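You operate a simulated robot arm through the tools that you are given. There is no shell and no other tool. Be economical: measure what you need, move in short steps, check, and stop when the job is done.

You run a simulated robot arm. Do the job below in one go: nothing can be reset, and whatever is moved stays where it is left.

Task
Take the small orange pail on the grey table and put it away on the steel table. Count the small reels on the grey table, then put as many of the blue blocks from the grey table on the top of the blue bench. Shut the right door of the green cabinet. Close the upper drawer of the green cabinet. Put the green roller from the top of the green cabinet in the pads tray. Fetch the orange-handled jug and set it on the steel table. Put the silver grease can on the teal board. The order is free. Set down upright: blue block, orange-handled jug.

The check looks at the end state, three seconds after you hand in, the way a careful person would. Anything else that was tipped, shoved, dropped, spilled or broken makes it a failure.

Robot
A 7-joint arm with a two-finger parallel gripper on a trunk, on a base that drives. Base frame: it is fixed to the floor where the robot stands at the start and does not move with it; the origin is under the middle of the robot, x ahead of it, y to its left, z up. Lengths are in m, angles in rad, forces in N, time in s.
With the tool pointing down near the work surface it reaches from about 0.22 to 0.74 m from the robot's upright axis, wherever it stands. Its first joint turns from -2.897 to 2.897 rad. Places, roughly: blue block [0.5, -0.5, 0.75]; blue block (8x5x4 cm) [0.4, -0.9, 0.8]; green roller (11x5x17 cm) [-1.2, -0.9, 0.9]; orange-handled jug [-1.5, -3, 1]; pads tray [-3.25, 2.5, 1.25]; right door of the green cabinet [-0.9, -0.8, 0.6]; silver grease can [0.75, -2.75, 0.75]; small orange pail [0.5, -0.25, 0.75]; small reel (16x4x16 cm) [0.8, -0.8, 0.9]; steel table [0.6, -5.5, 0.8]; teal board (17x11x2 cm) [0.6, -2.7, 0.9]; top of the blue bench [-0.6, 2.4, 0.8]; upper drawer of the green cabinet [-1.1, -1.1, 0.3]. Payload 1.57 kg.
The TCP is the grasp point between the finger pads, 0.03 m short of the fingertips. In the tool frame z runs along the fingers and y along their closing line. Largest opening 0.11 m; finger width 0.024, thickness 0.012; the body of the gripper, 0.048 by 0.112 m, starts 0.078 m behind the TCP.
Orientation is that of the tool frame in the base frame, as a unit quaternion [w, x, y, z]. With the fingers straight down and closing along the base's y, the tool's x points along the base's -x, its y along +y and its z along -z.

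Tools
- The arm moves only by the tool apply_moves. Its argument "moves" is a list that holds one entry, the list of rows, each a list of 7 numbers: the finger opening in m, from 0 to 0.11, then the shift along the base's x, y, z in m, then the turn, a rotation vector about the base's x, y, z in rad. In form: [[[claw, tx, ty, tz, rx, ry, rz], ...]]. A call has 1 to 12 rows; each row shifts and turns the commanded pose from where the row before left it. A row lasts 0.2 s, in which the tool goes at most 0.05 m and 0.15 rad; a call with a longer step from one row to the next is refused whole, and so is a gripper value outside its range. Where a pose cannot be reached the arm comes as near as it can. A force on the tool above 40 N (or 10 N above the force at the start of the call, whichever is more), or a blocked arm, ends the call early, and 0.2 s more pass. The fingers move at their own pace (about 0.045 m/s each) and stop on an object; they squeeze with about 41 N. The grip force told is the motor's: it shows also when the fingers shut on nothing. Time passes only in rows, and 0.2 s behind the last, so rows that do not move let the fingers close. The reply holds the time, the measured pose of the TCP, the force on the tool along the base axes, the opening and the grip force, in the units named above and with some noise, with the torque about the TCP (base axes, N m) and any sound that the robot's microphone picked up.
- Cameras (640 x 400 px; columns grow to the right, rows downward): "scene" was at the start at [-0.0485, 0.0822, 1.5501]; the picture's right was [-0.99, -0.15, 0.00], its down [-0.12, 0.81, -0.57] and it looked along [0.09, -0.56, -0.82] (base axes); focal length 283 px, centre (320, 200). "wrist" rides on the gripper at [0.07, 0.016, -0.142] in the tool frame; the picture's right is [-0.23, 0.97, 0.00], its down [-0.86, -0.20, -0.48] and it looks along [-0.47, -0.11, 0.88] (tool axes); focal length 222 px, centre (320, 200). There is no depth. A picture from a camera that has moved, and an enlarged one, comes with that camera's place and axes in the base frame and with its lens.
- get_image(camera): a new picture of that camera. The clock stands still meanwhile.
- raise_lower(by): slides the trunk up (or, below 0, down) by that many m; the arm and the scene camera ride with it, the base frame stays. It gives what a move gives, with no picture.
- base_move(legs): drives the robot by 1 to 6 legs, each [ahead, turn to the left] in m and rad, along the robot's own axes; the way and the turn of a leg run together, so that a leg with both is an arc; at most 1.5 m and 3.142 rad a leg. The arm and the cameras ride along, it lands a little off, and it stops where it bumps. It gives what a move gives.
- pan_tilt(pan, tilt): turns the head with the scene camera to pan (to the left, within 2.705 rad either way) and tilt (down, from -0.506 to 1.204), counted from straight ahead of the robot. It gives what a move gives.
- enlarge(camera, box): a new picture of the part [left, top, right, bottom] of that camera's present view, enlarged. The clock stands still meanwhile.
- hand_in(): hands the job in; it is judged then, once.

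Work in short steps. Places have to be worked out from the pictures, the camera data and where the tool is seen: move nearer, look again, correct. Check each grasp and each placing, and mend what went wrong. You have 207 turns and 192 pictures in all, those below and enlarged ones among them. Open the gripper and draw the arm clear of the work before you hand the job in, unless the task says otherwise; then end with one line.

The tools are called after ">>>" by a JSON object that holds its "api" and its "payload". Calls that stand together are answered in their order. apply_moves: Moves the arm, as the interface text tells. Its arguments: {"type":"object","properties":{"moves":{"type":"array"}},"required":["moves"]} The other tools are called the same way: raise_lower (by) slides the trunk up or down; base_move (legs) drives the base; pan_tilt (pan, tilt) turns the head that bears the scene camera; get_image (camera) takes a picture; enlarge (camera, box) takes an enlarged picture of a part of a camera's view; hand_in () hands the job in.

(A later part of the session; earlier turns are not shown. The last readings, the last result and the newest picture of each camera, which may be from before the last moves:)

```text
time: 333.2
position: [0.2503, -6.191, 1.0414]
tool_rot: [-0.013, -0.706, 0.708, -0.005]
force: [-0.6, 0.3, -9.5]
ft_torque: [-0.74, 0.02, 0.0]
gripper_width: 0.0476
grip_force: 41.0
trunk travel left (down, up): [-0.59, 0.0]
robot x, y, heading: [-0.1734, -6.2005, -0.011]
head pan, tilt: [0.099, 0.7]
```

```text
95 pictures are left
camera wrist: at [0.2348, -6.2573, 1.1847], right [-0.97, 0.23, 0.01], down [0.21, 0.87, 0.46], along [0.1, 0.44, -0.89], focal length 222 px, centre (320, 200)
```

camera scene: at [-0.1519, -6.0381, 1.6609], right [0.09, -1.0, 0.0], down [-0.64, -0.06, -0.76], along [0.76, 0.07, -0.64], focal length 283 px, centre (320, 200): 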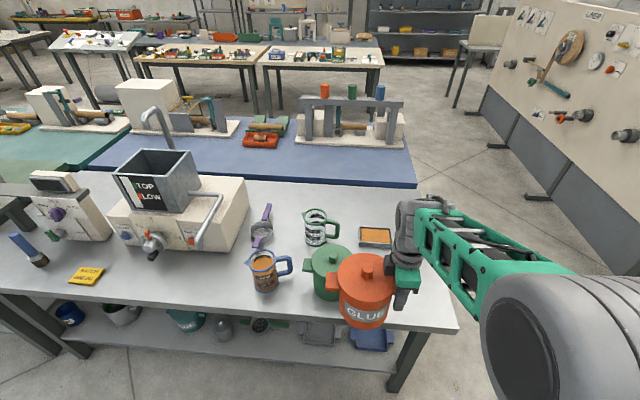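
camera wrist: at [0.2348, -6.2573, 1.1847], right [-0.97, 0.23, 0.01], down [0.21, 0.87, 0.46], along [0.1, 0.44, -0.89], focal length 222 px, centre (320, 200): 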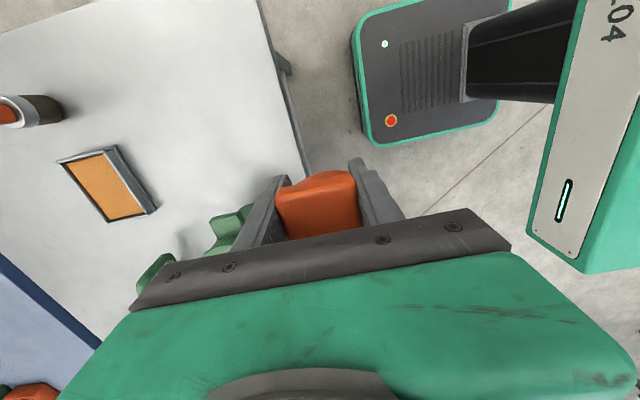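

The pot stands near (0.40,-6.02) with a lug to (0.41,-6.10); a frame lies at (0.63,-6.19). I'll set the pail's centre at about (0.47,-6.22): move south first, then over the table.

>>> {"api": "apply_moves", "payload": {"moves": [[[0.0, 0, -0.04, 0.02, 0, 0, 0], [0.0, 0, -0.04, 0.01, 0, 0, 0], [0.0, 0.01, -0.03, 0, 0, 0, 0], [0.0, 0.04, 0, 0, 0, 0, 0], [0.0, 0.045, 0, 0, 0, 0, 0], [0.0, 0.045, 0, 0, 0, 0, 0], [0.0, 0.04, 0, 0, 0, 0, 0], [0.0, 0.04, 0, -0.02, 0, 0, 0]]]}}

>>> {"api": "pan_tilt", "payload": {"pan": -0.1, "tilt": 0.8}}

>>> {"api": "get_image", "payload": {"camera": "scene"}}

>>> {"api": "get_image", "payload": {"camera": "wrist"}}

```text
time: 335.0
position: [0.4715, -6.3011, 1.0505]
tool_rot: [-0.012, -0.706, 0.708, -0.003]
force: [1.2, -0.5, -9.0]
ft_torque: [-0.71, 0.04, -0.03]
gripper_width: 0.0478
grip_force: 40.8
trunk travel left (down, up): [-0.59, 0.0]
robot x, y, heading: [-0.1794, -6.201, -0.003]
head pan, tilt: [0.099, 0.7]
```

```text
time: 335.7
position: [0.4684, -6.2996, 1.0528]
tool_rot: [-0.012, -0.705, 0.709, -0.003]
force: [0.2, -0.8, -9.4]
ft_torque: [-0.69, 0.04, -0.03]
gripper_width: 0.0479
grip_force: 40.8
trunk travel left (down, up): [-0.59, 0.0]
robot x, y, heading: [-0.1761, -6.1994, -0.01]
head pan, tilt: [-0.099, 0.799]
```

```text
94 pictures are left
camera scene: at [-0.1557, -6.0548, 1.6526], right [-0.1, -0.99, 0.0], down [-0.71, 0.07, -0.7], along [0.69, -0.07, -0.72], focal length 283 px, centre (320, 200)
```

scene: 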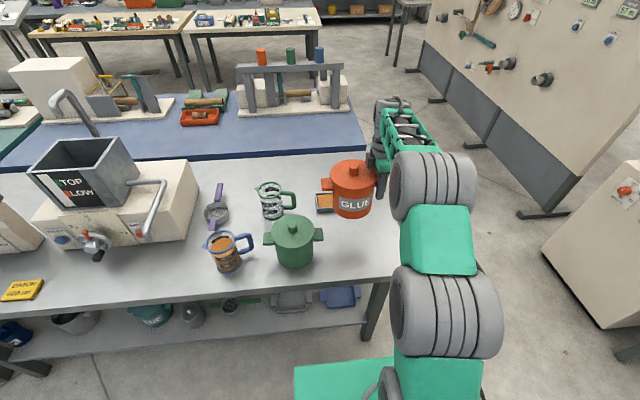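

```text
93 pictures are left
camera wrist: at [0.4546, -6.3672, 1.1949], right [-0.97, 0.23, 0.01], down [0.21, 0.87, 0.46], along [0.1, 0.44, -0.89], focal length 222 px, centre (320, 200)
```

wrist: 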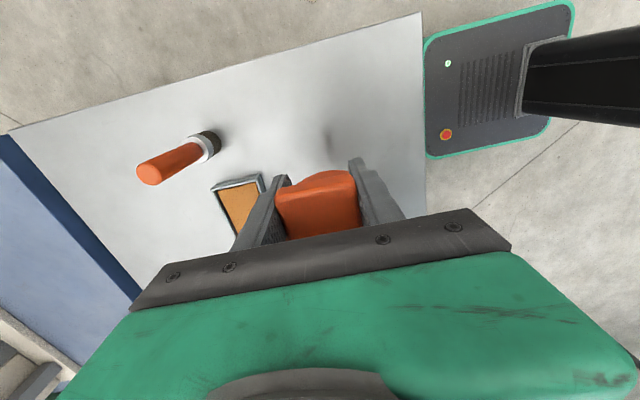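

Spacing is fine; I shift 15 mm south and lower until contact.

>>> {"api": "apply_moves", "payload": {"moves": [[[0.0, 0, -0.015, -0.03, 0, 0, 0], [0.0, 0, 0, -0.03, 0, 0, 0], [0.0, 0, 0, -0.02, 0, 0, 0], [0.0, 0, 0, -0.01, 0, 0, 0], [0.0, 0, 0, -0.01, 0, 0, 0], [0.0, 0, 0, -0.008, 0, 0, 0], [0.0, 0, 0, -0.008, 0, 0, 0], [0.0, 0, 0, -0.008, 0, 0, 0], [0.0, 0, 0, -0.008, 0, 0, 0], [0.0, 0, 0, -0.008, 0, 0, 0], [0.0, 0, 0, -0.008, 0, 0, 0], [0.0, 0, 0, -0.008, 0, 0, 0]]]}}

>>> {"api": "enlarge", "payload": {"camera": "scene", "box": [240, 120, 420, 290]}}

```text
time: 338.3
position: [0.4705, -6.3155, 0.8942]
tool_rot: [-0.012, -0.706, 0.708, -0.005]
force: [0.3, 0.5, -10.2]
ft_torque: [-0.68, 0.02, 0.03]
gripper_width: 0.0477
grip_force: 41.1
trunk travel left (down, up): [-0.59, 0.0]
robot x, y, heading: [-0.1772, -6.1992, -0.006]
head pan, tilt: [-0.099, 0.799]
```

```text
2.35 times, centred on (330, 205) of scene
camera zoom: at [-0.1557, -6.0549, 1.6526], right [-0.1, -0.99, 0.0], down [-0.71, 0.08, -0.7], along [0.69, -0.07, -0.72], focal length 665 px, centre (296, 188)
```

zoom: 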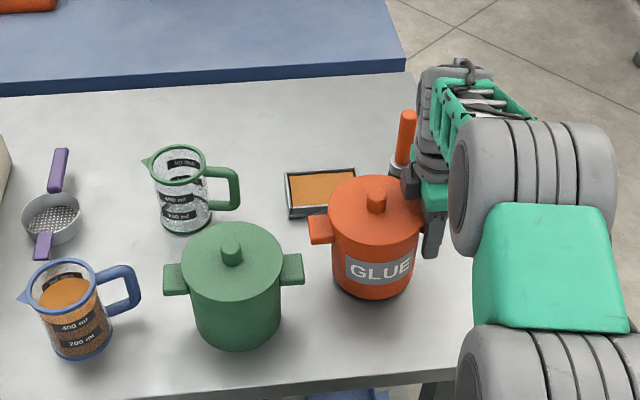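

Not touching yet; continue.

>>> {"api": "apply_moves", "payload": {"moves": [[[0.0, 0, 0, -0.006, 0, 0, 0], [0.0, 0, 0, -0.006, 0, 0, 0], [0.0, 0, 0, -0.005, 0, 0, 0], [0.0, 0, 0, -0.005, 0, 0, 0], [0.0, 0, 0, -0.005, 0, 0, 0], [0.0, 0, 0, -0.005, 0, 0, 0], [0.0, 0, 0, -0.005, 0, 0, 0], [0.0, 0, 0, -0.005, 0, 0, 0]]]}}

```text
time: 339.7
position: [0.4748, -6.3183, 0.8734]
tool_rot: [-0.009, -0.706, 0.709, -0.011]
force: [0.7, 0.9, 14.7]
ft_torque: [1.16, 1.45, 0.13]
gripper_width: 0.0476
grip_force: 41.3
trunk travel left (down, up): [-0.59, 0.0]
robot x, y, heading: [-0.1793, -6.198, -0.006]
head pan, tilt: [-0.099, 0.799]
stopped in row 6: the force on the tool passed its limit at 66 N (the readings are from after the stop); the commanded pose is now the measured one
```

Contact at z 0.873. Open and rise straight up.

>>> {"api": "apply_moves", "payload": {"moves": [[[0.11, 0, 0, 0.002, 0, 0, 0], [0.11, 0, 0, 0, 0, 0, 0], [0.11, 0, 0, 0, 0, 0, 0], [0.11, 0, 0, 0, 0, 0, 0], [0.11, 0, 0, 0.02, 0, 0, 0], [0.11, 0, 0, 0.04, 0, 0, 0], [0.11, 0, 0, 0.045, 0, 0, 0], [0.11, 0, 0, 0.045, 0, 0, 0], [0.11, -0.03, 0, 0.03, 0, 0, 0]]]}}

>>> {"api": "enlarge", "payload": {"camera": "scene", "box": [240, 120, 420, 290]}}

```text
time: 341.7
position: [0.4422, -6.318, 1.0529]
tool_rot: [-0.009, -0.704, 0.71, -0.009]
force: [-0.2, 1.0, -0.7]
ft_torque: [0.01, -0.01, 0.03]
gripper_width: 0.1102
grip_force: 0.1
trunk travel left (down, up): [-0.59, 0.0]
robot x, y, heading: [-0.179, -6.2006, -0.006]
head pan, tilt: [-0.099, 0.799]
```

```text
2.35 times, centred on (330, 205) of scene
camera zoom: at [-0.1577, -6.0547, 1.6526], right [-0.11, -0.99, 0.0], down [-0.71, 0.08, -0.7], along [0.69, -0.07, -0.72], focal length 665 px, centre (296, 188)
```

zoom: 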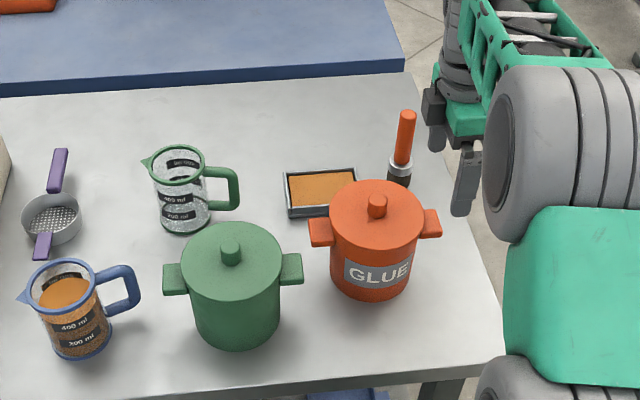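

The pail stands on the steel table with its lid on. Now the jug: I draw the arm in, turn the tool back, and drive to the jug's table, facing west.

>>> {"api": "apply_moves", "payload": {"moves": [[[0.11, -0.03, 0.01, 0, 0, 0, -0.14], [0.11, -0.03, 0.01, 0, 0, 0, -0.14], [0.11, -0.03, 0.02, 0, 0, 0, -0.14], [0.11, -0.03, 0.02, 0, 0, 0, -0.14], [0.11, -0.03, 0.02, 0, 0, 0, -0.14], [0.11, -0.03, 0.02, 0, 0, 0, -0.14], [0.11, 0, 0.01, 0, 0, 0, -0.14], [0.11, 0, 0, 0, 0, 0, -0.14], [0.11, 0, 0, 0, 0, 0, -0.14], [0.11, 0, 0, 0, 0, 0, -0.14], [0.11, 0, 0, 0, 0, 0, -0.14], [0.11, 0, 0, 0, 0, 0, -0.03]]]}}

>>> {"api": "base_move", "payload": {"legs": [[-0.22, 0], [0, 1.577], [1.5, 0], [1.5, 0], [0.22, 0], [0, 1.571]]}}

>>> {"api": "pan_tilt", "payload": {"pan": 0.0, "tilt": 0.65}}

>>> {"api": "get_image", "payload": {"camera": "scene"}}

```text
time: 344.3
position: [0.2638, -6.2077, 1.0534]
tool_rot: [-0.013, 0.004, 1.0, 0.0]
force: [-0.9, 0.6, -0.2]
ft_torque: [-0.01, 0.0, -0.03]
gripper_width: 0.1102
grip_force: 0.1
trunk travel left (down, up): [-0.59, 0.0]
robot x, y, heading: [-0.1807, -6.2011, -0.01]
head pan, tilt: [-0.099, 0.799]
```

```text
time: 369.0
position: [-0.8933, -3.004, 1.0521]
tool_rot: [0.0, 1.0, 0.012, 0.013]
force: [0.1, -0.3, 0.0]
ft_torque: [-0.03, 0.03, 0.05]
gripper_width: 0.11
grip_force: 0.0
trunk travel left (down, up): [-0.59, 0.0]
robot x, y, heading: [-0.452, -3.0003, -3.123]
head pan, tilt: [-0.099, 0.799]
```

```text
time: 369.7
position: [-0.8929, -3.0026, 1.0537]
tool_rot: [0.0, 1.0, 0.011, 0.013]
force: [-0.6, -0.2, 0.0]
ft_torque: [0.03, 0.02, 0.0]
gripper_width: 0.1101
grip_force: 0.0
trunk travel left (down, up): [-0.59, 0.0]
robot x, y, heading: [-0.452, -3.0017, -3.117]
head pan, tilt: [0.0, 0.649]
```

```text
90 pictures are left
camera scene: at [-0.4744, -3.1548, 1.6652], right [-0.02, 1.0, 0.0], down [0.6, 0.01, -0.8], along [-0.8, -0.02, -0.6], focal length 283 px, centre (320, 200)
```

scene: 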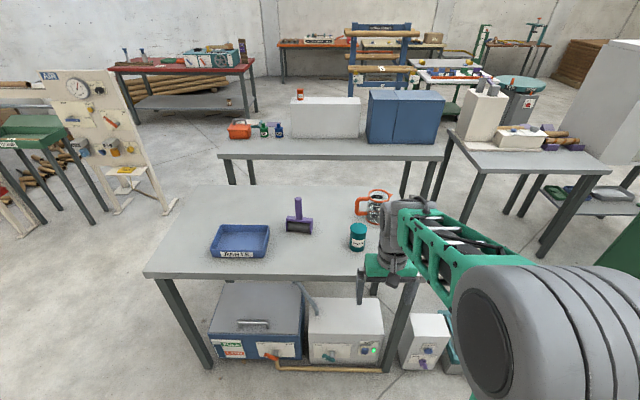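

I zoom in on the jug.

>>> {"api": "enlarge", "payload": {"camera": "scene", "box": [320, 170, 420, 260]}}

```text
4.44 times, centred on (370, 215) of scene
camera zoom: at [-0.4744, -3.1548, 1.6652], right [-0.02, 1.0, 0.0], down [0.6, 0.01, -0.8], along [-0.8, -0.02, -0.6], focal length 1256 px, centre (98, 133)
```

zoom: 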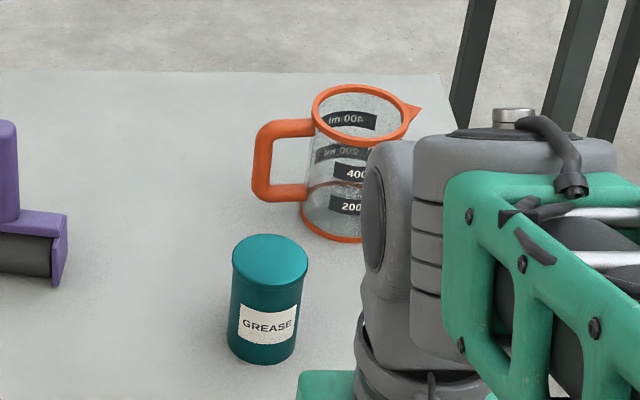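

The jug's handle points south, with its upright bar near (-1.485,-3.012), z≈0.83–0.91. I drive 0.32 m ahead and turn the tool so the fingers close along x.

>>> {"api": "base_move", "payload": {"legs": [[0.32, -0.02]]}}

>>> {"api": "apply_moves", "payload": {"moves": [[[0.11, 0, 0, 0.01, 0, 0, -0.14], [0.11, 0, 0, 0.01, 0, 0, -0.14], [0.11, 0, 0, 0.01, 0, 0, -0.14], [0.11, 0, 0, 0.01, 0, 0, -0.14], [0.11, 0, 0, 0, 0, 0, -0.14], [0.11, 0, 0, 0, 0, 0, -0.14], [0.11, 0, 0, 0, 0, 0, -0.14], [0.11, 0, 0, 0, 0, 0, -0.14], [0.11, 0, 0, 0, 0, 0, -0.14], [0.11, 0, 0, 0, 0, 0, -0.14], [0.11, 0, 0, 0, 0, 0, -0.14]]]}}

>>> {"api": "get_image", "payload": {"camera": "wrist"}}

>>> {"api": "enlarge", "payload": {"camera": "scene", "box": [280, 160, 460, 300]}}

```text
time: 371.8
position: [-1.211, -2.9974, 1.0526]
tool_rot: [0.0, 1.0, 0.002, 0.013]
force: [-0.1, -0.1, -0.2]
ft_torque: [0.02, 0.02, -0.04]
gripper_width: 0.1098
grip_force: 0.0
trunk travel left (down, up): [-0.59, 0.0]
robot x, y, heading: [-0.7683, -3.0013, -3.142]
head pan, tilt: [0.0, 0.649]
```

```text
time: 374.2
position: [-1.211, -2.9977, 1.0927]
tool_rot: [0.01, 0.719, -0.695, 0.009]
force: [0.2, 0.6, -0.5]
ft_torque: [0.0, 0.02, 0.0]
gripper_width: 0.11
grip_force: 0.0
trunk travel left (down, up): [-0.59, 0.0]
robot x, y, heading: [-0.7717, -3.0033, -3.138]
head pan, tilt: [0.0, 0.649]
```

```text
88 pictures are left
camera wrist: at [-1.225, -3.0647, 1.2368], right [-0.98, 0.2, 0.0], down [0.17, 0.87, 0.46], along [0.09, 0.45, -0.89], focal length 222 px, centre (320, 200)
```

wrist: 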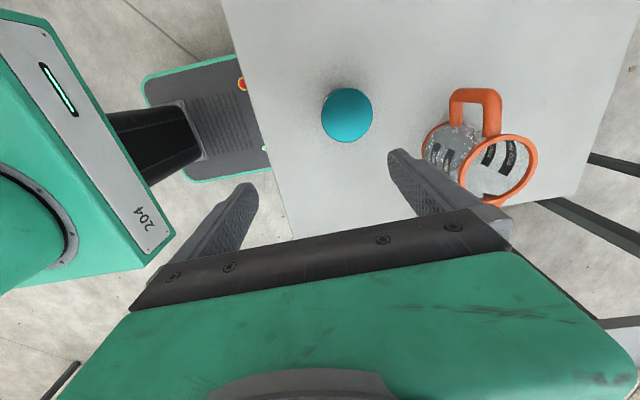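

```text
2.86 times, centred on (370, 230) of scene
camera zoom: at [-0.7943, -3.158, 1.6652], right [0.0, 1.0, 0.0], down [0.6, 0.0, -0.8], along [-0.8, 0.0, -0.6], focal length 807 px, centre (177, 114)
```

zoom: 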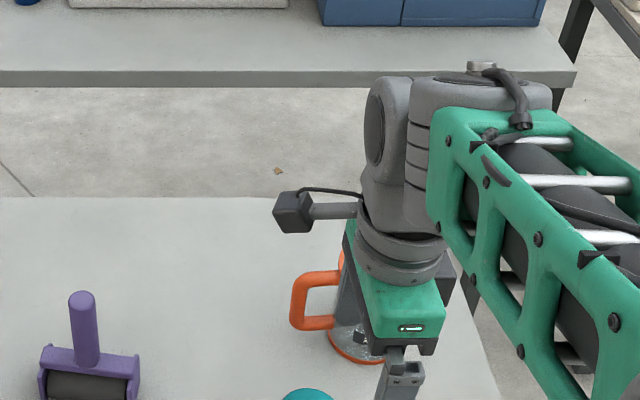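

The handle bar is at about (-1.455,-3.006). I move above it and look straight down.

>>> {"api": "apply_moves", "payload": {"moves": [[[0.11, -0.045, -0.002, 0, 0, 0, 0], [0.11, -0.045, -0.002, 0, 0, 0, 0], [0.11, -0.045, -0.002, 0, 0, 0, 0], [0.11, -0.045, -0.002, 0, 0, 0, 0], [0.11, -0.045, 0, 0, 0, 0, 0], [0.11, -0.019, 0, -0.03, 0, 0, 0]]]}}

>>> {"api": "get_image", "payload": {"camera": "wrist"}}

>>> {"api": "enlarge", "payload": {"camera": "scene", "box": [280, 160, 460, 300]}}

```text
time: 375.6
position: [-1.4564, -3.0048, 1.0634]
tool_rot: [0.01, 0.719, -0.695, 0.008]
force: [0.1, 0.0, 0.4]
ft_torque: [0.0, 0.01, -0.01]
gripper_width: 0.1104
grip_force: 0.2
trunk travel left (down, up): [-0.59, 0.0]
robot x, y, heading: [-0.7714, -3.0009, -3.138]
head pan, tilt: [0.0, 0.649]
```

```text
86 pictures are left
camera wrist: at [-1.4698, -3.0731, 1.2077], right [-0.98, 0.19, 0.0], down [0.17, 0.87, 0.46], along [0.09, 0.45, -0.89], focal length 222 px, centre (320, 200)
```

wrist: 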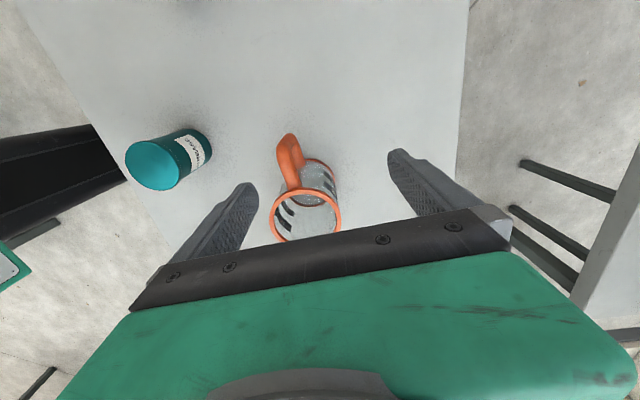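

```text
2.86 times, centred on (370, 230) of scene
camera zoom: at [-0.795, -3.158, 1.6653], right [0.0, 1.0, 0.0], down [0.6, 0.0, -0.8], along [-0.8, 0.0, -0.6], focal length 807 px, centre (177, 114)
```

zoom: 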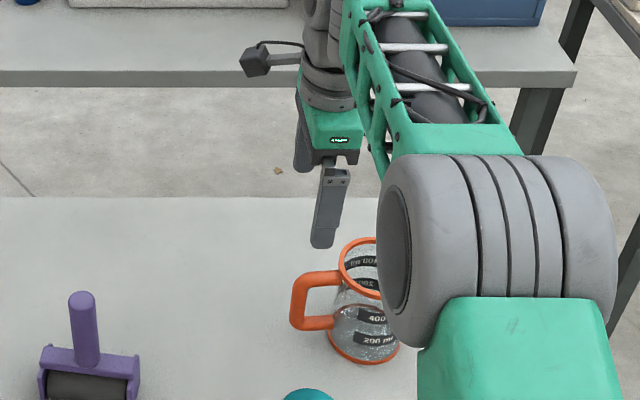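

Better triangulation: handle bar at (-1.425,-3.018), z≈0.88–0.95. I correct and go down part way to check.

>>> {"api": "apply_moves", "payload": {"moves": [[[0.11, 0.031, -0.013, 0, 0, 0, 0], [0.11, 0, 0, -0.04, 0, 0, 0], [0.11, 0, 0, -0.025, 0, 0, 0]]]}}

>>> {"api": "get_image", "payload": {"camera": "wrist"}}

>>> {"api": "enlarge", "payload": {"camera": "scene", "box": [280, 180, 420, 300]}}

```text
time: 376.4
position: [-1.4231, -3.0195, 0.9978]
tool_rot: [0.009, 0.72, -0.694, 0.009]
force: [-0.4, -0.2, 0.9]
ft_torque: [-0.02, 0.03, 0.0]
gripper_width: 0.1102
grip_force: 0.1
trunk travel left (down, up): [-0.59, 0.0]
robot x, y, heading: [-0.7664, -3.0006, -3.138]
head pan, tilt: [0.0, 0.649]
```

```text
84 pictures are left
camera wrist: at [-1.4379, -3.0865, 1.1415], right [-0.98, 0.19, -0.01], down [0.17, 0.87, 0.46], along [0.09, 0.45, -0.89], focal length 222 px, centre (320, 200)
```

wrist: 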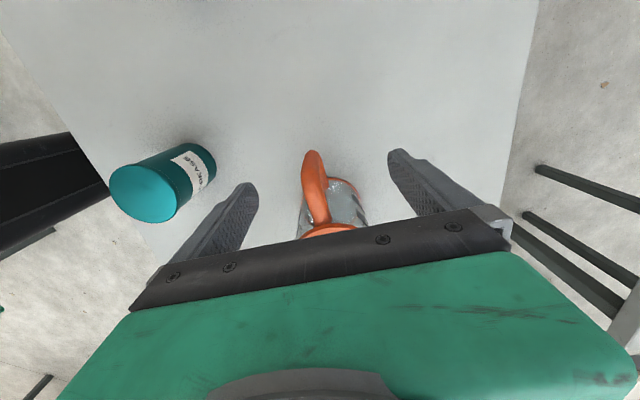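

```text
3.33 times, centred on (350, 240) of scene
camera zoom: at [-0.795, -3.1579, 1.6653], right [0.0, 1.0, 0.0], down [0.6, 0.0, -0.8], along [-0.8, 0.0, -0.6], focal length 942 px, centre (220, 67)
```

zoom: 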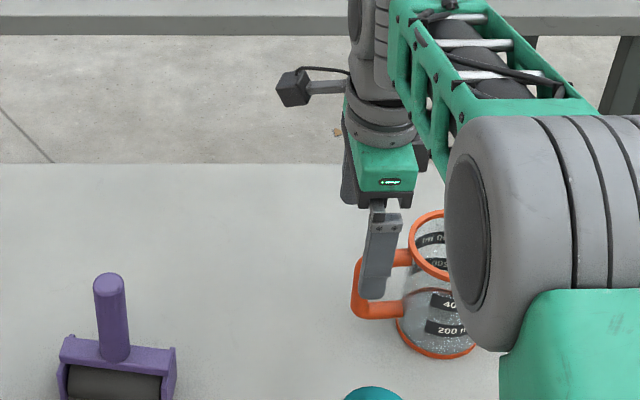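

The table is evidently higher (~0.86), bar z≈0.875–0.96, at (-1.418,-3.012). I descend to TCP z≈0.918 and look.

>>> {"api": "apply_moves", "payload": {"moves": [[[0.11, 0.004, 0.008, -0.02, 0, 0, 0], [0.11, 0, 0, -0.03, 0, 0, 0], [0.11, 0, 0, -0.03, 0, 0, 0]]]}}

>>> {"api": "get_image", "payload": {"camera": "wrist"}}

>>> {"api": "enlarge", "payload": {"camera": "scene", "box": [280, 180, 420, 300]}}

```text
time: 377.2
position: [-1.4194, -3.0121, 0.9177]
tool_rot: [0.01, 0.719, -0.694, 0.009]
force: [0.4, -0.3, 1.5]
ft_torque: [0.03, 0.01, 0.01]
gripper_width: 0.11
grip_force: 0.0
trunk travel left (down, up): [-0.59, 0.0]
robot x, y, heading: [-0.7702, -3.0034, -3.141]
head pan, tilt: [0.0, 0.649]
```

```text
82 pictures are left
camera wrist: at [-1.4337, -3.0782, 1.0616], right [-0.98, 0.19, 0.0], down [0.17, 0.87, 0.46], along [0.09, 0.45, -0.89], focal length 222 px, centre (320, 200)
```

wrist: 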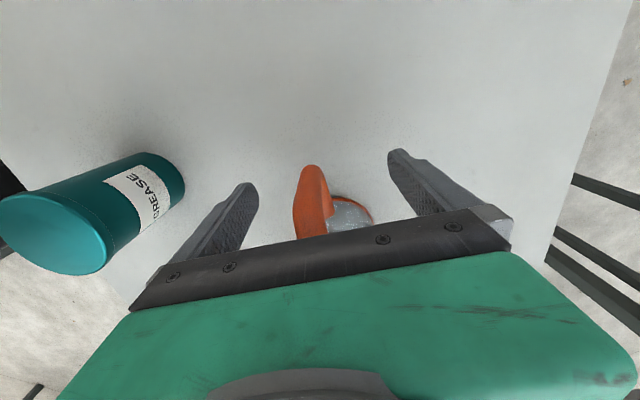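

```text
3.33 times, centred on (350, 240) of scene
camera zoom: at [-0.7947, -3.1581, 1.6653], right [0.0, 1.0, 0.0], down [0.6, 0.0, -0.8], along [-0.8, 0.0, -0.6], focal length 942 px, centre (220, 67)
```

zoom: 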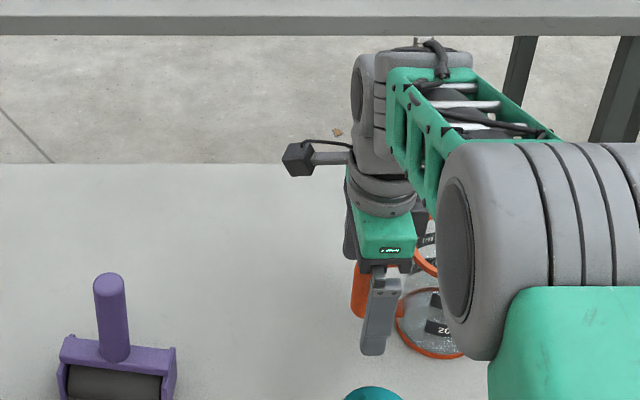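

The bar is between the fingers, about 7 mm further south. I shift, close, and lift slightly.

>>> {"api": "apply_moves", "payload": {"moves": [[[0.11, 0, -0.007, 0, 0, 0, 0], [0.0, 0, 0, 0, 0, 0, 0], [0.0, 0, 0, 0, 0, 0, 0], [0.0, 0, 0, 0, 0, 0, 0], [0.0, 0, 0, 0, 0, 0, 0], [0.0, 0, 0, 0, 0, 0, 0], [0.0, 0, 0, 0, 0, 0, 0], [0.0, 0, 0, 0.005, 0, 0, 0], [0.0, 0, 0, 0.01, 0, 0, 0], [0.0, 0, 0, 0.01, 0, 0, 0]]]}}

>>> {"api": "get_image", "payload": {"camera": "wrist"}}

>>> {"api": "enlarge", "payload": {"camera": "scene", "box": [280, 180, 420, 300]}}

```text
time: 379.4
position: [-1.4185, -3.0179, 0.9427]
tool_rot: [0.01, 0.72, -0.694, 0.009]
force: [-0.5, -0.1, -2.0]
ft_torque: [-0.07, -0.04, 0.02]
gripper_width: 0.0178
grip_force: 32.2
trunk travel left (down, up): [-0.59, 0.0]
robot x, y, heading: [-0.7664, -3.0032, -3.137]
head pan, tilt: [0.0, 0.649]
```

```text
80 pictures are left
camera wrist: at [-1.4334, -3.0848, 1.0866], right [-0.98, 0.19, -0.01], down [0.17, 0.87, 0.46], along [0.09, 0.45, -0.89], focal length 222 px, centre (320, 200)
```

wrist: 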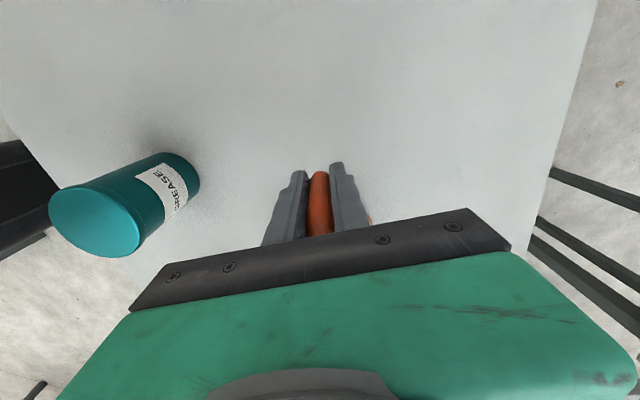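

```text
3.33 times, centred on (350, 240) of scene
camera zoom: at [-0.7944, -3.158, 1.6652], right [0.0, 1.0, 0.0], down [0.6, 0.0, -0.8], along [-0.8, 0.0, -0.6], focal length 942 px, centre (220, 67)
```

zoom: 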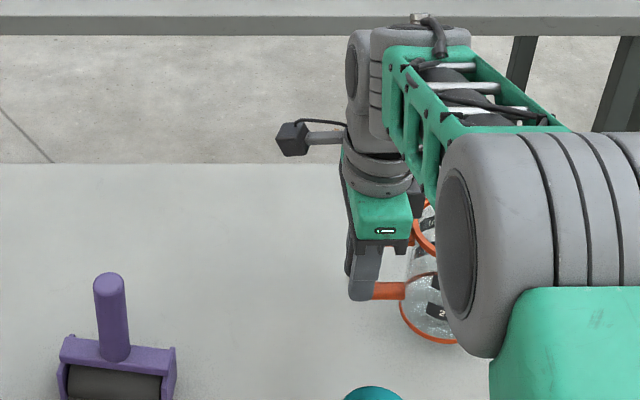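

Held by the handle (~0.2 kg). I raise it, draw it in, and drive to the steel table.

>>> {"api": "apply_moves", "payload": {"moves": [[[0.0, 0, 0, 0.04, 0, 0, 0], [0.0, 0, 0, 0.045, 0, 0, 0], [0.0, 0, 0, 0.045, 0, 0, 0], [0.0, 0.03, 0, 0.03, 0, 0, 0], [0.0, 0.045, 0, 0, 0, 0, 0], [0.0, 0.045, 0, 0, 0, 0, 0], [0.0, 0.045, 0, 0, 0, 0, 0], [0.0, 0.045, 0, 0, 0, 0, 0], [0.0, 0.03, 0, 0, 0, 0, 0]]]}}

>>> {"api": "get_image", "payload": {"camera": "scene"}}

>>> {"api": "base_move", "payload": {"legs": [[-0.34, 0], [0, 1.566], [1.4, 0], [1.06, 0], [0, 1.571], [0.2, 0]]}}

>>> {"api": "pan_tilt", "payload": {"pan": -0.1, "tilt": 0.75}}

>>> {"api": "get_image", "payload": {"camera": "scene"}}

>>> {"api": "get_image", "payload": {"camera": "wrist"}}

```text
time: 381.4
position: [-1.1787, -3.0174, 1.1029]
tool_rot: [0.01, 0.719, -0.695, 0.01]
force: [-0.2, -0.1, -0.3]
ft_torque: [-0.07, -0.02, 0.04]
gripper_width: 0.0177
grip_force: 32.9
trunk travel left (down, up): [-0.59, 0.0]
robot x, y, heading: [-0.7654, -3.0035, -3.145]
head pan, tilt: [0.0, 0.649]
```

```text
78 pictures are left
camera scene: at [-0.7938, -3.158, 1.6652], right [0.0, 1.0, 0.0], down [0.6, 0.0, -0.8], along [-0.8, 0.0, -0.6], focal length 283 px, centre (320, 200)
```

scene: 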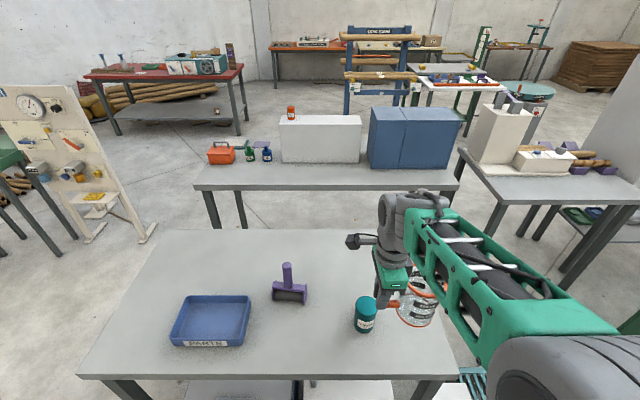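

```text
time: 404.2
position: [0.2176, -5.4586, 1.1027]
tool_rot: [-0.01, 0.695, 0.719, 0.009]
force: [-1.2, 0.4, -0.6]
ft_torque: [0.06, 0.06, 0.02]
gripper_width: 0.0176
grip_force: 32.5
trunk travel left (down, up): [-0.59, 0.0]
robot x, y, heading: [-0.1945, -5.4732, 0.003]
head pan, tilt: [0.0, 0.649]
```

```text
time: 404.9
position: [0.2163, -5.4591, 1.1018]
tool_rot: [-0.009, 0.695, 0.719, 0.009]
force: [-1.0, 0.3, -0.9]
ft_torque: [0.07, 0.0, -0.01]
gripper_width: 0.0177
grip_force: 32.3
trunk travel left (down, up): [-0.59, 0.0]
robot x, y, heading: [-0.1954, -5.4733, -0.0]
head pan, tilt: [-0.099, 0.75]
```

```text
77 pictures are left
camera scene: at [-0.1702, -5.3296, 1.6567], right [-0.1, -1.0, 0.0], down [-0.68, 0.07, -0.73], along [0.73, -0.07, -0.68], focal length 283 px, centre (320, 200)
```

scene: 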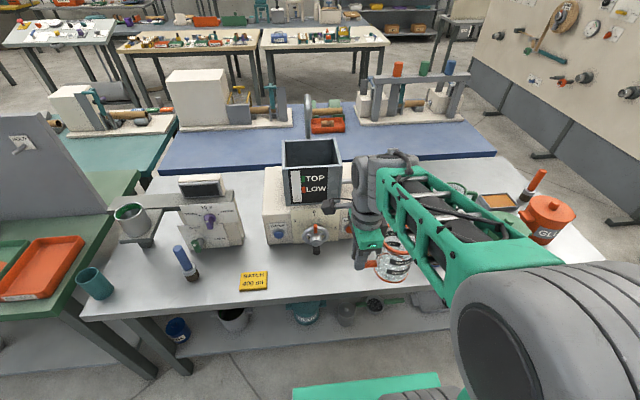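

```text
76 pictures are left
camera wrist: at [0.231, -5.3922, 1.2466], right [0.98, -0.19, -0.01], down [-0.17, -0.87, 0.46], along [-0.09, -0.45, -0.89], focal length 222 px, centre (320, 200)
```

wrist: 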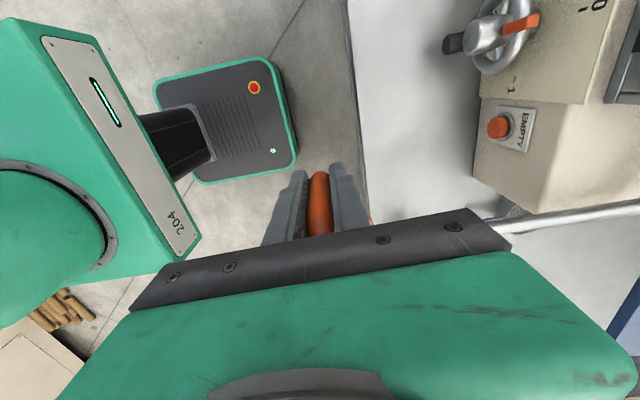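

I carry the jug over (0.355,-5.47) with its body to the south, clear of the pump spout, and lower to z≈0.96, then look.

>>> {"api": "apply_moves", "payload": {"moves": [[[0.0, 0.045, -0.004, 0, 0, 0, 0], [0.0, 0.045, -0.004, 0, 0, 0, 0], [0.0, 0.045, -0.004, 0, 0, 0, 0], [0.0, 0.004, 0, -0.045, 0, 0, 0], [0.0, 0, 0, -0.045, 0, 0, 0], [0.0, 0, 0, -0.045, 0, 0, 0]]]}}

>>> {"api": "enlarge", "payload": {"camera": "scene", "box": [270, 130, 470, 310]}}

>>> {"api": "get_image", "payload": {"camera": "wrist"}}

```text
time: 406.2
position: [0.3574, -5.4702, 0.9681]
tool_rot: [-0.01, 0.694, 0.719, 0.01]
force: [-0.2, 0.6, -1.6]
ft_torque: [0.08, 0.03, 0.0]
gripper_width: 0.0177
grip_force: 32.6
trunk travel left (down, up): [-0.59, 0.0]
robot x, y, heading: [-0.1978, -5.4735, 0.004]
head pan, tilt: [-0.099, 0.75]
```

```text
2.22 times, centred on (370, 220) of scene
camera zoom: at [-0.1696, -5.3296, 1.6567], right [-0.1, -1.0, 0.0], down [-0.68, 0.07, -0.73], along [0.73, -0.07, -0.68], focal length 628 px, centre (209, 156)
```

zoom: 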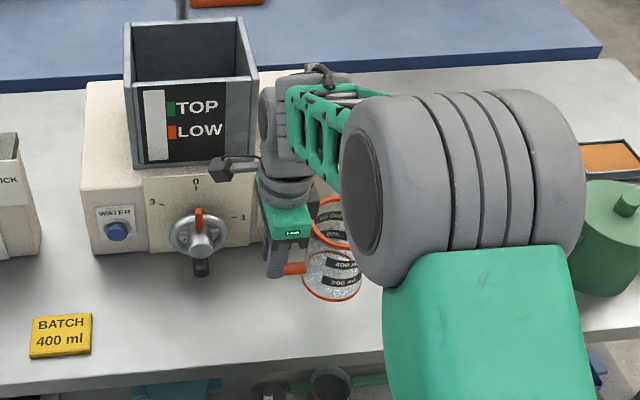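

```text
74 pictures are left
camera wrist: at [0.3707, -5.4037, 1.112], right [0.98, -0.19, 0.0], down [-0.17, -0.87, 0.46], along [-0.09, -0.45, -0.89], focal length 222 px, centre (320, 200)
```

wrist: 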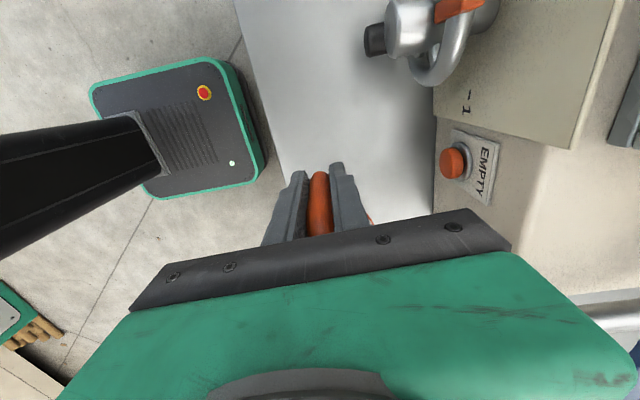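

Clear of the button and spout. Lower gently to contact.

>>> {"api": "apply_moves", "payload": {"moves": [[[0.0, 0, 0, -0.015, 0, 0, 0], [0.0, 0, 0, -0.01, 0, 0, 0], [0.0, 0, 0, -0.008, 0, 0, 0], [0.0, 0, 0, -0.008, 0, 0, 0], [0.0, 0, 0, -0.008, 0, 0, 0], [0.0, 0, 0, -0.006, 0, 0, 0], [0.0, 0, 0, -0.006, 0, 0, 0], [0.0, 0, 0, -0.006, 0, 0, 0], [0.0, 0, 0, -0.006, 0, 0, 0], [0.0, 0, 0, -0.006, 0, 0, 0], [0.0, 0, 0, -0.006, 0, 0, 0], [0.0, 0, 0, -0.006, 0, 0, 0]]]}}

>>> {"api": "enlarge", "payload": {"camera": "scene", "box": [330, 200, 410, 280]}}

```text
time: 408.9
position: [0.356, -5.4708, 0.8788]
tool_rot: [-0.009, 0.695, 0.719, 0.01]
force: [-0.5, -1.4, -1.2]
ft_torque: [0.1, -0.03, -0.01]
gripper_width: 0.0175
grip_force: 32.3
trunk travel left (down, up): [-0.59, 0.0]
robot x, y, heading: [-0.1922, -5.4747, 0.004]
head pan, tilt: [-0.099, 0.75]
```

```text
5.00 times, centred on (370, 240) of scene
camera zoom: at [-0.1702, -5.3296, 1.6567], right [-0.1, -1.0, 0.0], down [-0.68, 0.07, -0.73], along [0.73, -0.07, -0.68], focal length 1413 px, centre (70, 0)
```

zoom: 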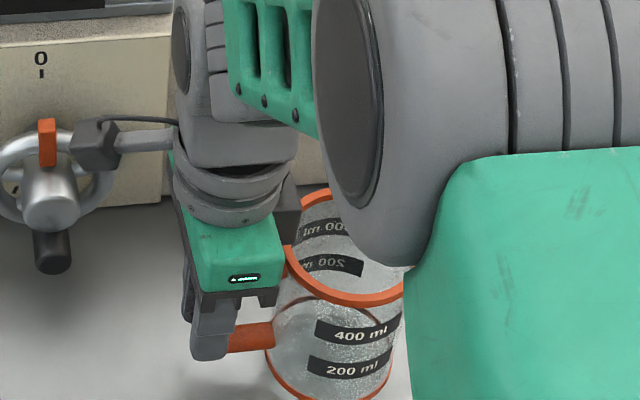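

Still no contact; continue in small steps, keeping an eye on the wrist camera near the valve.

>>> {"api": "apply_moves", "payload": {"moves": [[[0.0, 0, 0, -0.005, 0, 0, 0], [0.0, 0, 0, -0.005, 0, 0, 0], [0.0, 0, 0, -0.004, 0, 0, 0], [0.0, 0, 0, -0.004, 0, 0, 0], [0.0, 0, 0, -0.004, 0, 0, 0], [0.0, 0, 0, -0.004, 0, 0, 0], [0.0, 0, 0, -0.004, 0, 0, 0]]]}}

>>> {"api": "get_image", "payload": {"camera": "wrist"}}

```text
time: 410.4
position: [0.3561, -5.4688, 0.8485]
tool_rot: [-0.008, 0.695, 0.719, 0.01]
force: [1.3, 8.6, 22.8]
ft_torque: [-0.87, -0.13, 0.09]
gripper_width: 0.0178
grip_force: 33.0
trunk travel left (down, up): [-0.59, 0.0]
robot x, y, heading: [-0.1943, -5.475, 0.003]
head pan, tilt: [-0.099, 0.75]
```

```text
72 pictures are left
camera wrist: at [0.3691, -5.4029, 0.9918], right [0.98, -0.19, 0.0], down [-0.17, -0.87, 0.46], along [-0.09, -0.45, -0.89], focal length 222 px, centre (320, 200)
```

wrist: 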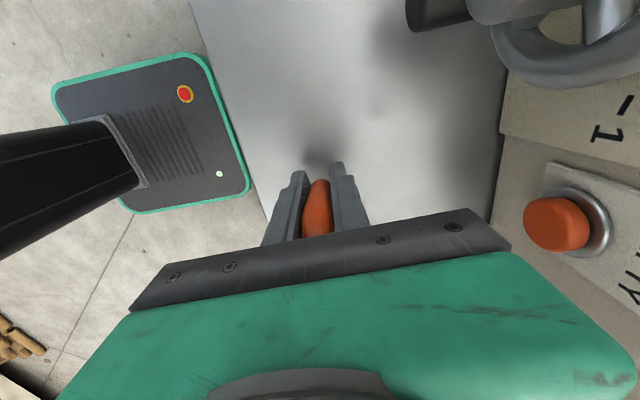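

Contact (22 N). I ease up 3 mm, open just enough, and rise.

>>> {"api": "apply_moves", "payload": {"moves": [[[0.0, 0, 0, 0.003, 0, 0, 0], [0.05, 0, 0, 0, 0, 0, 0], [0.05, 0, 0, 0, 0, 0, 0], [0.05, 0, 0, 0, 0, 0, 0], [0.05, 0, 0, 0.02, 0, 0, 0], [0.05, 0, 0, 0.04, 0, 0, 0], [0.05, 0, 0, 0.045, 0, 0, 0], [0.05, 0, 0, 0.045, 0, 0, 0], [0.05, 0, 0, 0.045, 0, 0, 0], [0.05, -0.03, 0, 0.03, 0, 0, 0], [0.05, -0.045, 0, 0, 0, 0, 0], [0.05, -0.04, 0, 0, 0, 0, 0]]]}}

>>> {"api": "get_image", "payload": {"camera": "scene"}}

>>> {"api": "get_image", "payload": {"camera": "wrist"}}

```text
time: 413.1
position: [0.2401, -5.4705, 1.0763]
tool_rot: [-0.009, 0.694, 0.719, 0.009]
force: [-0.4, 0.4, 0.4]
ft_torque: [0.0, -0.01, 0.0]
gripper_width: 0.0502
grip_force: 0.1
trunk travel left (down, up): [-0.59, 0.0]
robot x, y, heading: [-0.1927, -5.4727, 0.003]
head pan, tilt: [-0.099, 0.75]
```

```text
71 pictures are left
camera scene: at [-0.171, -5.3296, 1.6567], right [-0.1, -1.0, 0.0], down [-0.68, 0.07, -0.73], along [0.73, -0.07, -0.68], focal length 283 px, centre (320, 200)
```

scene: 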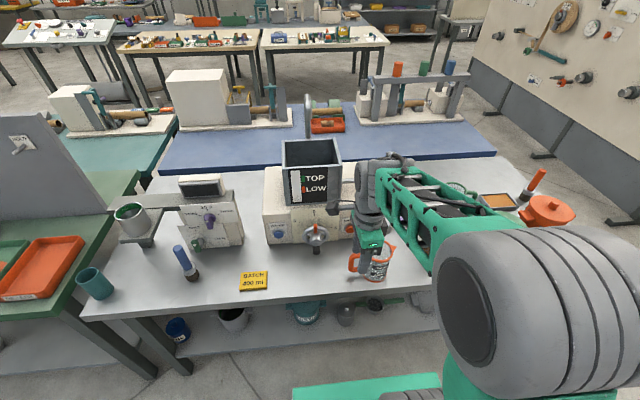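

```text
70 pictures are left
camera wrist: at [0.2535, -5.4043, 1.2184], right [0.98, -0.19, -0.01], down [-0.17, -0.87, 0.46], along [-0.09, -0.45, -0.89], focal length 222 px, centre (320, 200)
```

wrist: 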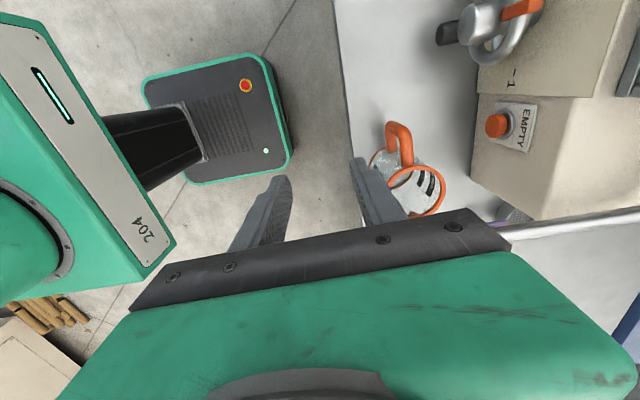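

The jug stands upright. Next the grease can: I turn the tool back and drive to the north side of the green bench.

>>> {"api": "apply_moves", "payload": {"moves": [[[0.11, -0.01, 0, 0, 0, 0, 0.14], [0.11, -0.01, 0, 0, 0, 0, 0.14], [0.11, 0, 0, 0, 0, 0, 0.14], [0.11, 0, 0, 0, 0, 0, 0.14], [0.11, 0, 0, 0, 0, 0, 0.14], [0.11, 0, 0, 0, 0, 0, 0.14], [0.11, 0, 0, 0, 0, 0, 0.14], [0.11, 0, 0, 0, 0, 0, 0.14], [0.11, 0, 0, 0, 0, 0, 0.14], [0.11, 0, 0, 0, 0, 0, 0.14], [0.11, 0, 0, 0, 0, 0, 0.13]]]}}

>>> {"api": "enlarge", "payload": {"camera": "scene", "box": [300, 200, 460, 300]}}

>>> {"api": "base_move", "payload": {"legs": [[-0.2, 0], [0, 1.568], [1.5, 0], [1.5, 0], [0.43, 0], [0, -1.571]]}}

>>> {"api": "pan_tilt", "payload": {"pan": -0.3, "tilt": 0.55}}

>>> {"api": "get_image", "payload": {"camera": "scene"}}

```text
time: 415.4
position: [0.2212, -5.4712, 1.0751]
tool_rot: [-0.013, 0.002, 1.0, 0.0]
force: [-0.9, -0.1, -0.1]
ft_torque: [0.02, 0.01, 0.01]
gripper_width: 0.1097
grip_force: 0.1
trunk travel left (down, up): [-0.59, 0.0]
robot x, y, heading: [-0.1915, -5.4745, 0.005]
head pan, tilt: [-0.099, 0.75]
```

```text
4.00 times, centred on (380, 250) of scene
camera zoom: at [-0.1704, -5.3296, 1.6566], right [-0.1, -1.0, 0.0], down [-0.68, 0.07, -0.73], along [0.73, -0.07, -0.68], focal length 1130 px, centre (80, 0)
```

zoom: 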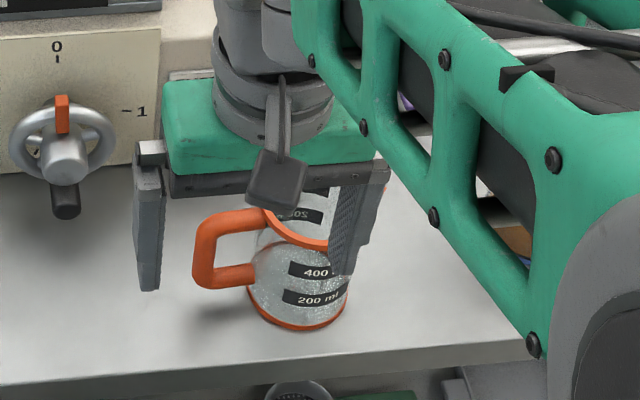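

```text
time: 440.9
position: [0.0737, -2.0526, 1.0752]
tool_rot: [-0.014, 0.012, 1.0, 0.0]
force: [-0.4, 0.4, -0.3]
ft_torque: [-0.03, 0.0, -0.03]
gripper_width: 0.1099
grip_force: 0.0
trunk travel left (down, up): [-0.59, 0.0]
robot x, y, heading: [-0.3408, -2.0478, -0.02]
head pan, tilt: [-0.099, 0.75]
```

```text
time: 441.7
position: [0.0728, -2.0525, 1.0745]
tool_rot: [-0.013, 0.012, 1.0, 0.0]
force: [-0.4, 0.1, 0.5]
ft_torque: [0.01, -0.03, -0.01]
gripper_width: 0.1101
grip_force: 0.0
trunk travel left (down, up): [-0.59, 0.0]
robot x, y, heading: [-0.3407, -2.0486, -0.019]
head pan, tilt: [-0.3, 0.55]
```

```text
68 pictures are left
camera scene: at [-0.3132, -1.9224, 1.674], right [-0.31, -0.95, 0.0], down [-0.5, 0.16, -0.85], along [0.81, -0.26, -0.52], focal length 283 px, centre (320, 200)
```

scene: 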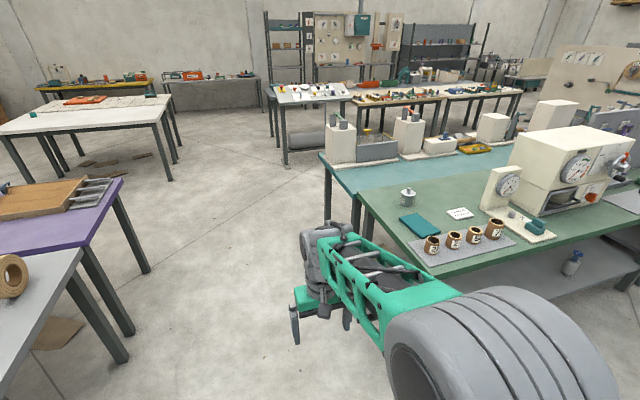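

The can is at about (0.80,-2.79) on the bench (z≈0.83) and the teal board near (0.60,-2.74). I drive to (0.70,-2.1) and face south.

>>> {"api": "base_move", "payload": {"legs": [[1.04, 0.01], [0, -1.561], [0.04, 0]]}}

>>> {"api": "pan_tilt", "payload": {"pan": 0.0, "tilt": 0.8}}

>>> {"api": "get_image", "payload": {"camera": "scene"}}

>>> {"api": "get_image", "payload": {"camera": "wrist"}}

```text
time: 451.4
position: [0.7181, -2.5152, 1.0764]
tool_rot: [-0.009, 0.708, 0.706, 0.009]
force: [-0.5, 1.3, 0.4]
ft_torque: [0.02, 0.02, -0.03]
gripper_width: 0.1102
grip_force: 0.1
trunk travel left (down, up): [-0.59, 0.0]
robot x, y, heading: [0.7126, -2.0981, -1.57]
head pan, tilt: [-0.3, 0.55]
```

```text
time: 452.2
position: [0.7175, -2.5126, 1.0749]
tool_rot: [-0.009, 0.709, 0.706, 0.009]
force: [-0.2, -0.2, -1.3]
ft_torque: [0.0, -0.02, 0.02]
gripper_width: 0.1097
grip_force: 0.1
trunk travel left (down, up): [-0.59, 0.0]
robot x, y, heading: [0.7125, -2.0996, -1.567]
head pan, tilt: [0.0, 0.799]
```

```text
67 pictures are left
camera scene: at [0.8681, -2.1207, 1.6527], right [-1.0, 0.0, 0.0], down [0.0, 0.72, -0.7], along [0.0, -0.7, -0.72], focal length 283 px, centre (320, 200)
```

scene: 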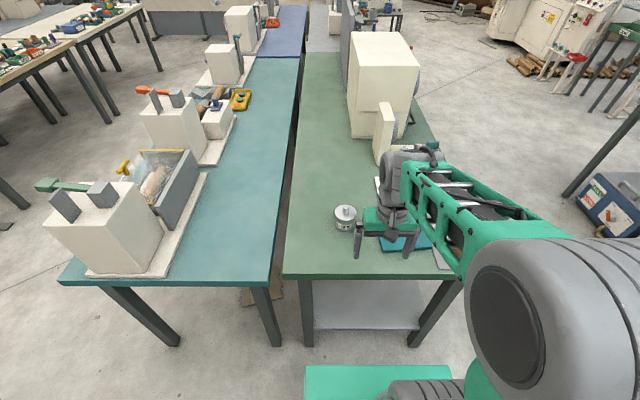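

```text
66 pictures are left
camera wrist: at [0.7341, -2.4479, 1.2187], right [0.97, -0.23, -0.01], down [-0.2, -0.87, 0.46], along [-0.11, -0.44, -0.89], focal length 222 px, centre (320, 200)
```

wrist: 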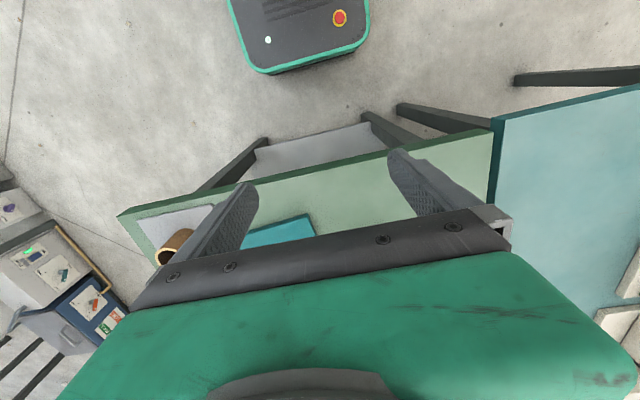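

I move the open gripper above the can and look.

>>> {"api": "apply_moves", "payload": {"moves": [[[0.11, 0.01, -0.045, 0, 0, 0, 0], [0.11, 0.01, -0.045, 0, 0, 0, 0], [0.11, 0.01, -0.045, 0, 0, 0, 0], [0.11, 0.01, -0.045, 0, 0, 0, 0], [0.11, 0.01, -0.045, 0, 0, 0, 0], [0.11, 0.008, -0.042, 0, 0, 0, 0]]]}}

>>> {"api": "get_image", "payload": {"camera": "wrist"}}

>>> {"api": "enlarge", "payload": {"camera": "scene", "box": [290, 130, 450, 290]}}

```text
time: 453.6
position: [0.7775, -2.7813, 1.0732]
tool_rot: [-0.01, 0.709, 0.706, 0.01]
force: [-0.3, -0.9, 0.1]
ft_torque: [0.05, -0.05, -0.02]
gripper_width: 0.1098
grip_force: 0.1
trunk travel left (down, up): [-0.59, 0.0]
robot x, y, heading: [0.7102, -2.103, -1.566]
head pan, tilt: [0.0, 0.799]
```

```text
65 pictures are left
camera wrist: at [0.7936, -2.7153, 1.217], right [0.97, -0.23, -0.01], down [-0.2, -0.87, 0.45], along [-0.11, -0.44, -0.89], focal length 222 px, centre (320, 200)
```

wrist: 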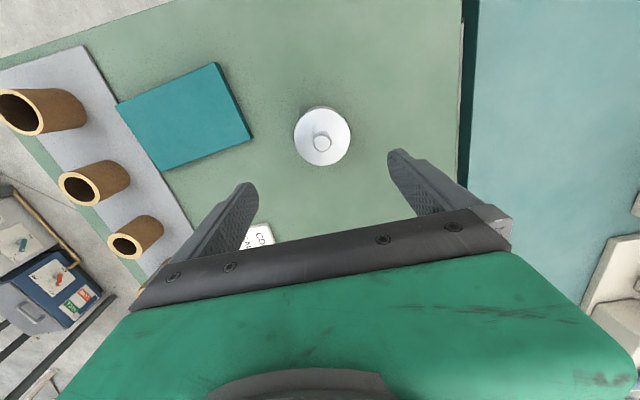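

```text
2.50 times, centred on (370, 210) of scene
camera zoom: at [0.8683, -2.122, 1.6526], right [-1.0, 0.0, 0.0], down [0.0, 0.72, -0.7], along [0.0, -0.7, -0.72], focal length 706 px, centre (195, 175)
```

zoom: 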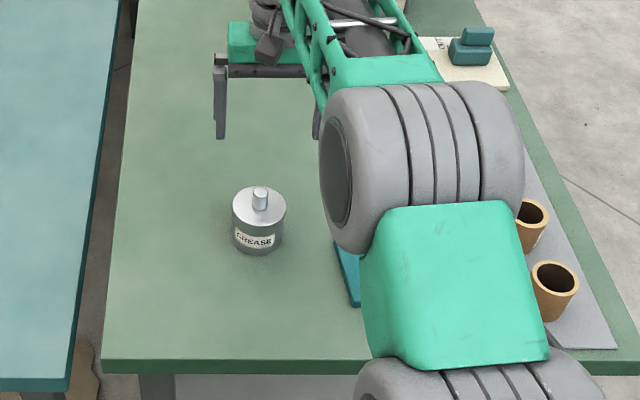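

The can (Ø≈0.08 m) is centred at about (0.78,-2.775), lid top ≈0.90. I descend to z≈0.905 and look.

>>> {"api": "apply_moves", "payload": {"moves": [[[0.11, 0.002, 0.006, -0.045, 0, 0, 0], [0.11, 0, 0, -0.045, 0, 0, 0], [0.11, 0, 0, -0.045, 0, 0, 0], [0.11, 0, 0, -0.033, 0, 0, 0]]]}}

>>> {"api": "enlarge", "payload": {"camera": "scene", "box": [290, 150, 450, 290]}}

>>> {"api": "get_image", "payload": {"camera": "wrist"}}

```text
time: 454.6
position: [0.779, -2.7737, 0.906]
tool_rot: [-0.009, 0.708, 0.706, 0.009]
force: [-0.5, -0.3, 0.6]
ft_torque: [0.01, -0.02, -0.01]
gripper_width: 0.1101
grip_force: 0.1
trunk travel left (down, up): [-0.59, 0.0]
robot x, y, heading: [0.7118, -2.102, -1.569]
head pan, tilt: [0.0, 0.799]
```

```text
2.86 times, centred on (370, 220) of scene
camera zoom: at [0.8682, -2.1213, 1.6527], right [-1.0, 0.0, 0.0], down [0.0, 0.72, -0.7], along [0.0, -0.7, -0.72], focal length 807 px, centre (177, 143)
```

zoom: 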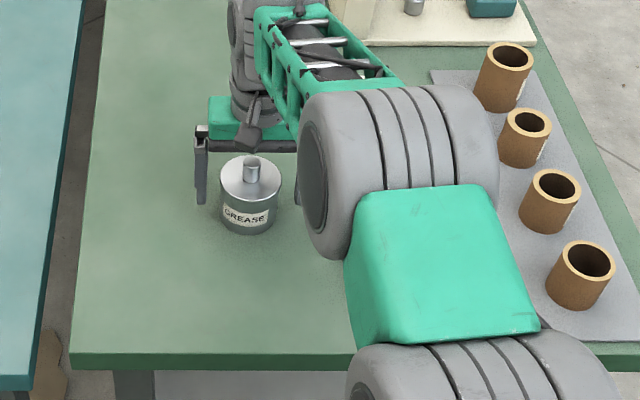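

```text
62 pictures are left
camera wrist: at [0.795, -2.7086, 1.0493], right [0.97, -0.23, -0.01], down [-0.2, -0.87, 0.46], along [-0.11, -0.44, -0.89], focal length 222 px, centre (320, 200)
```

wrist: 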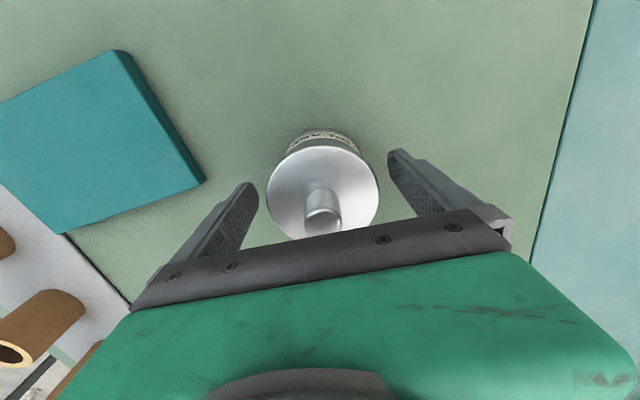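

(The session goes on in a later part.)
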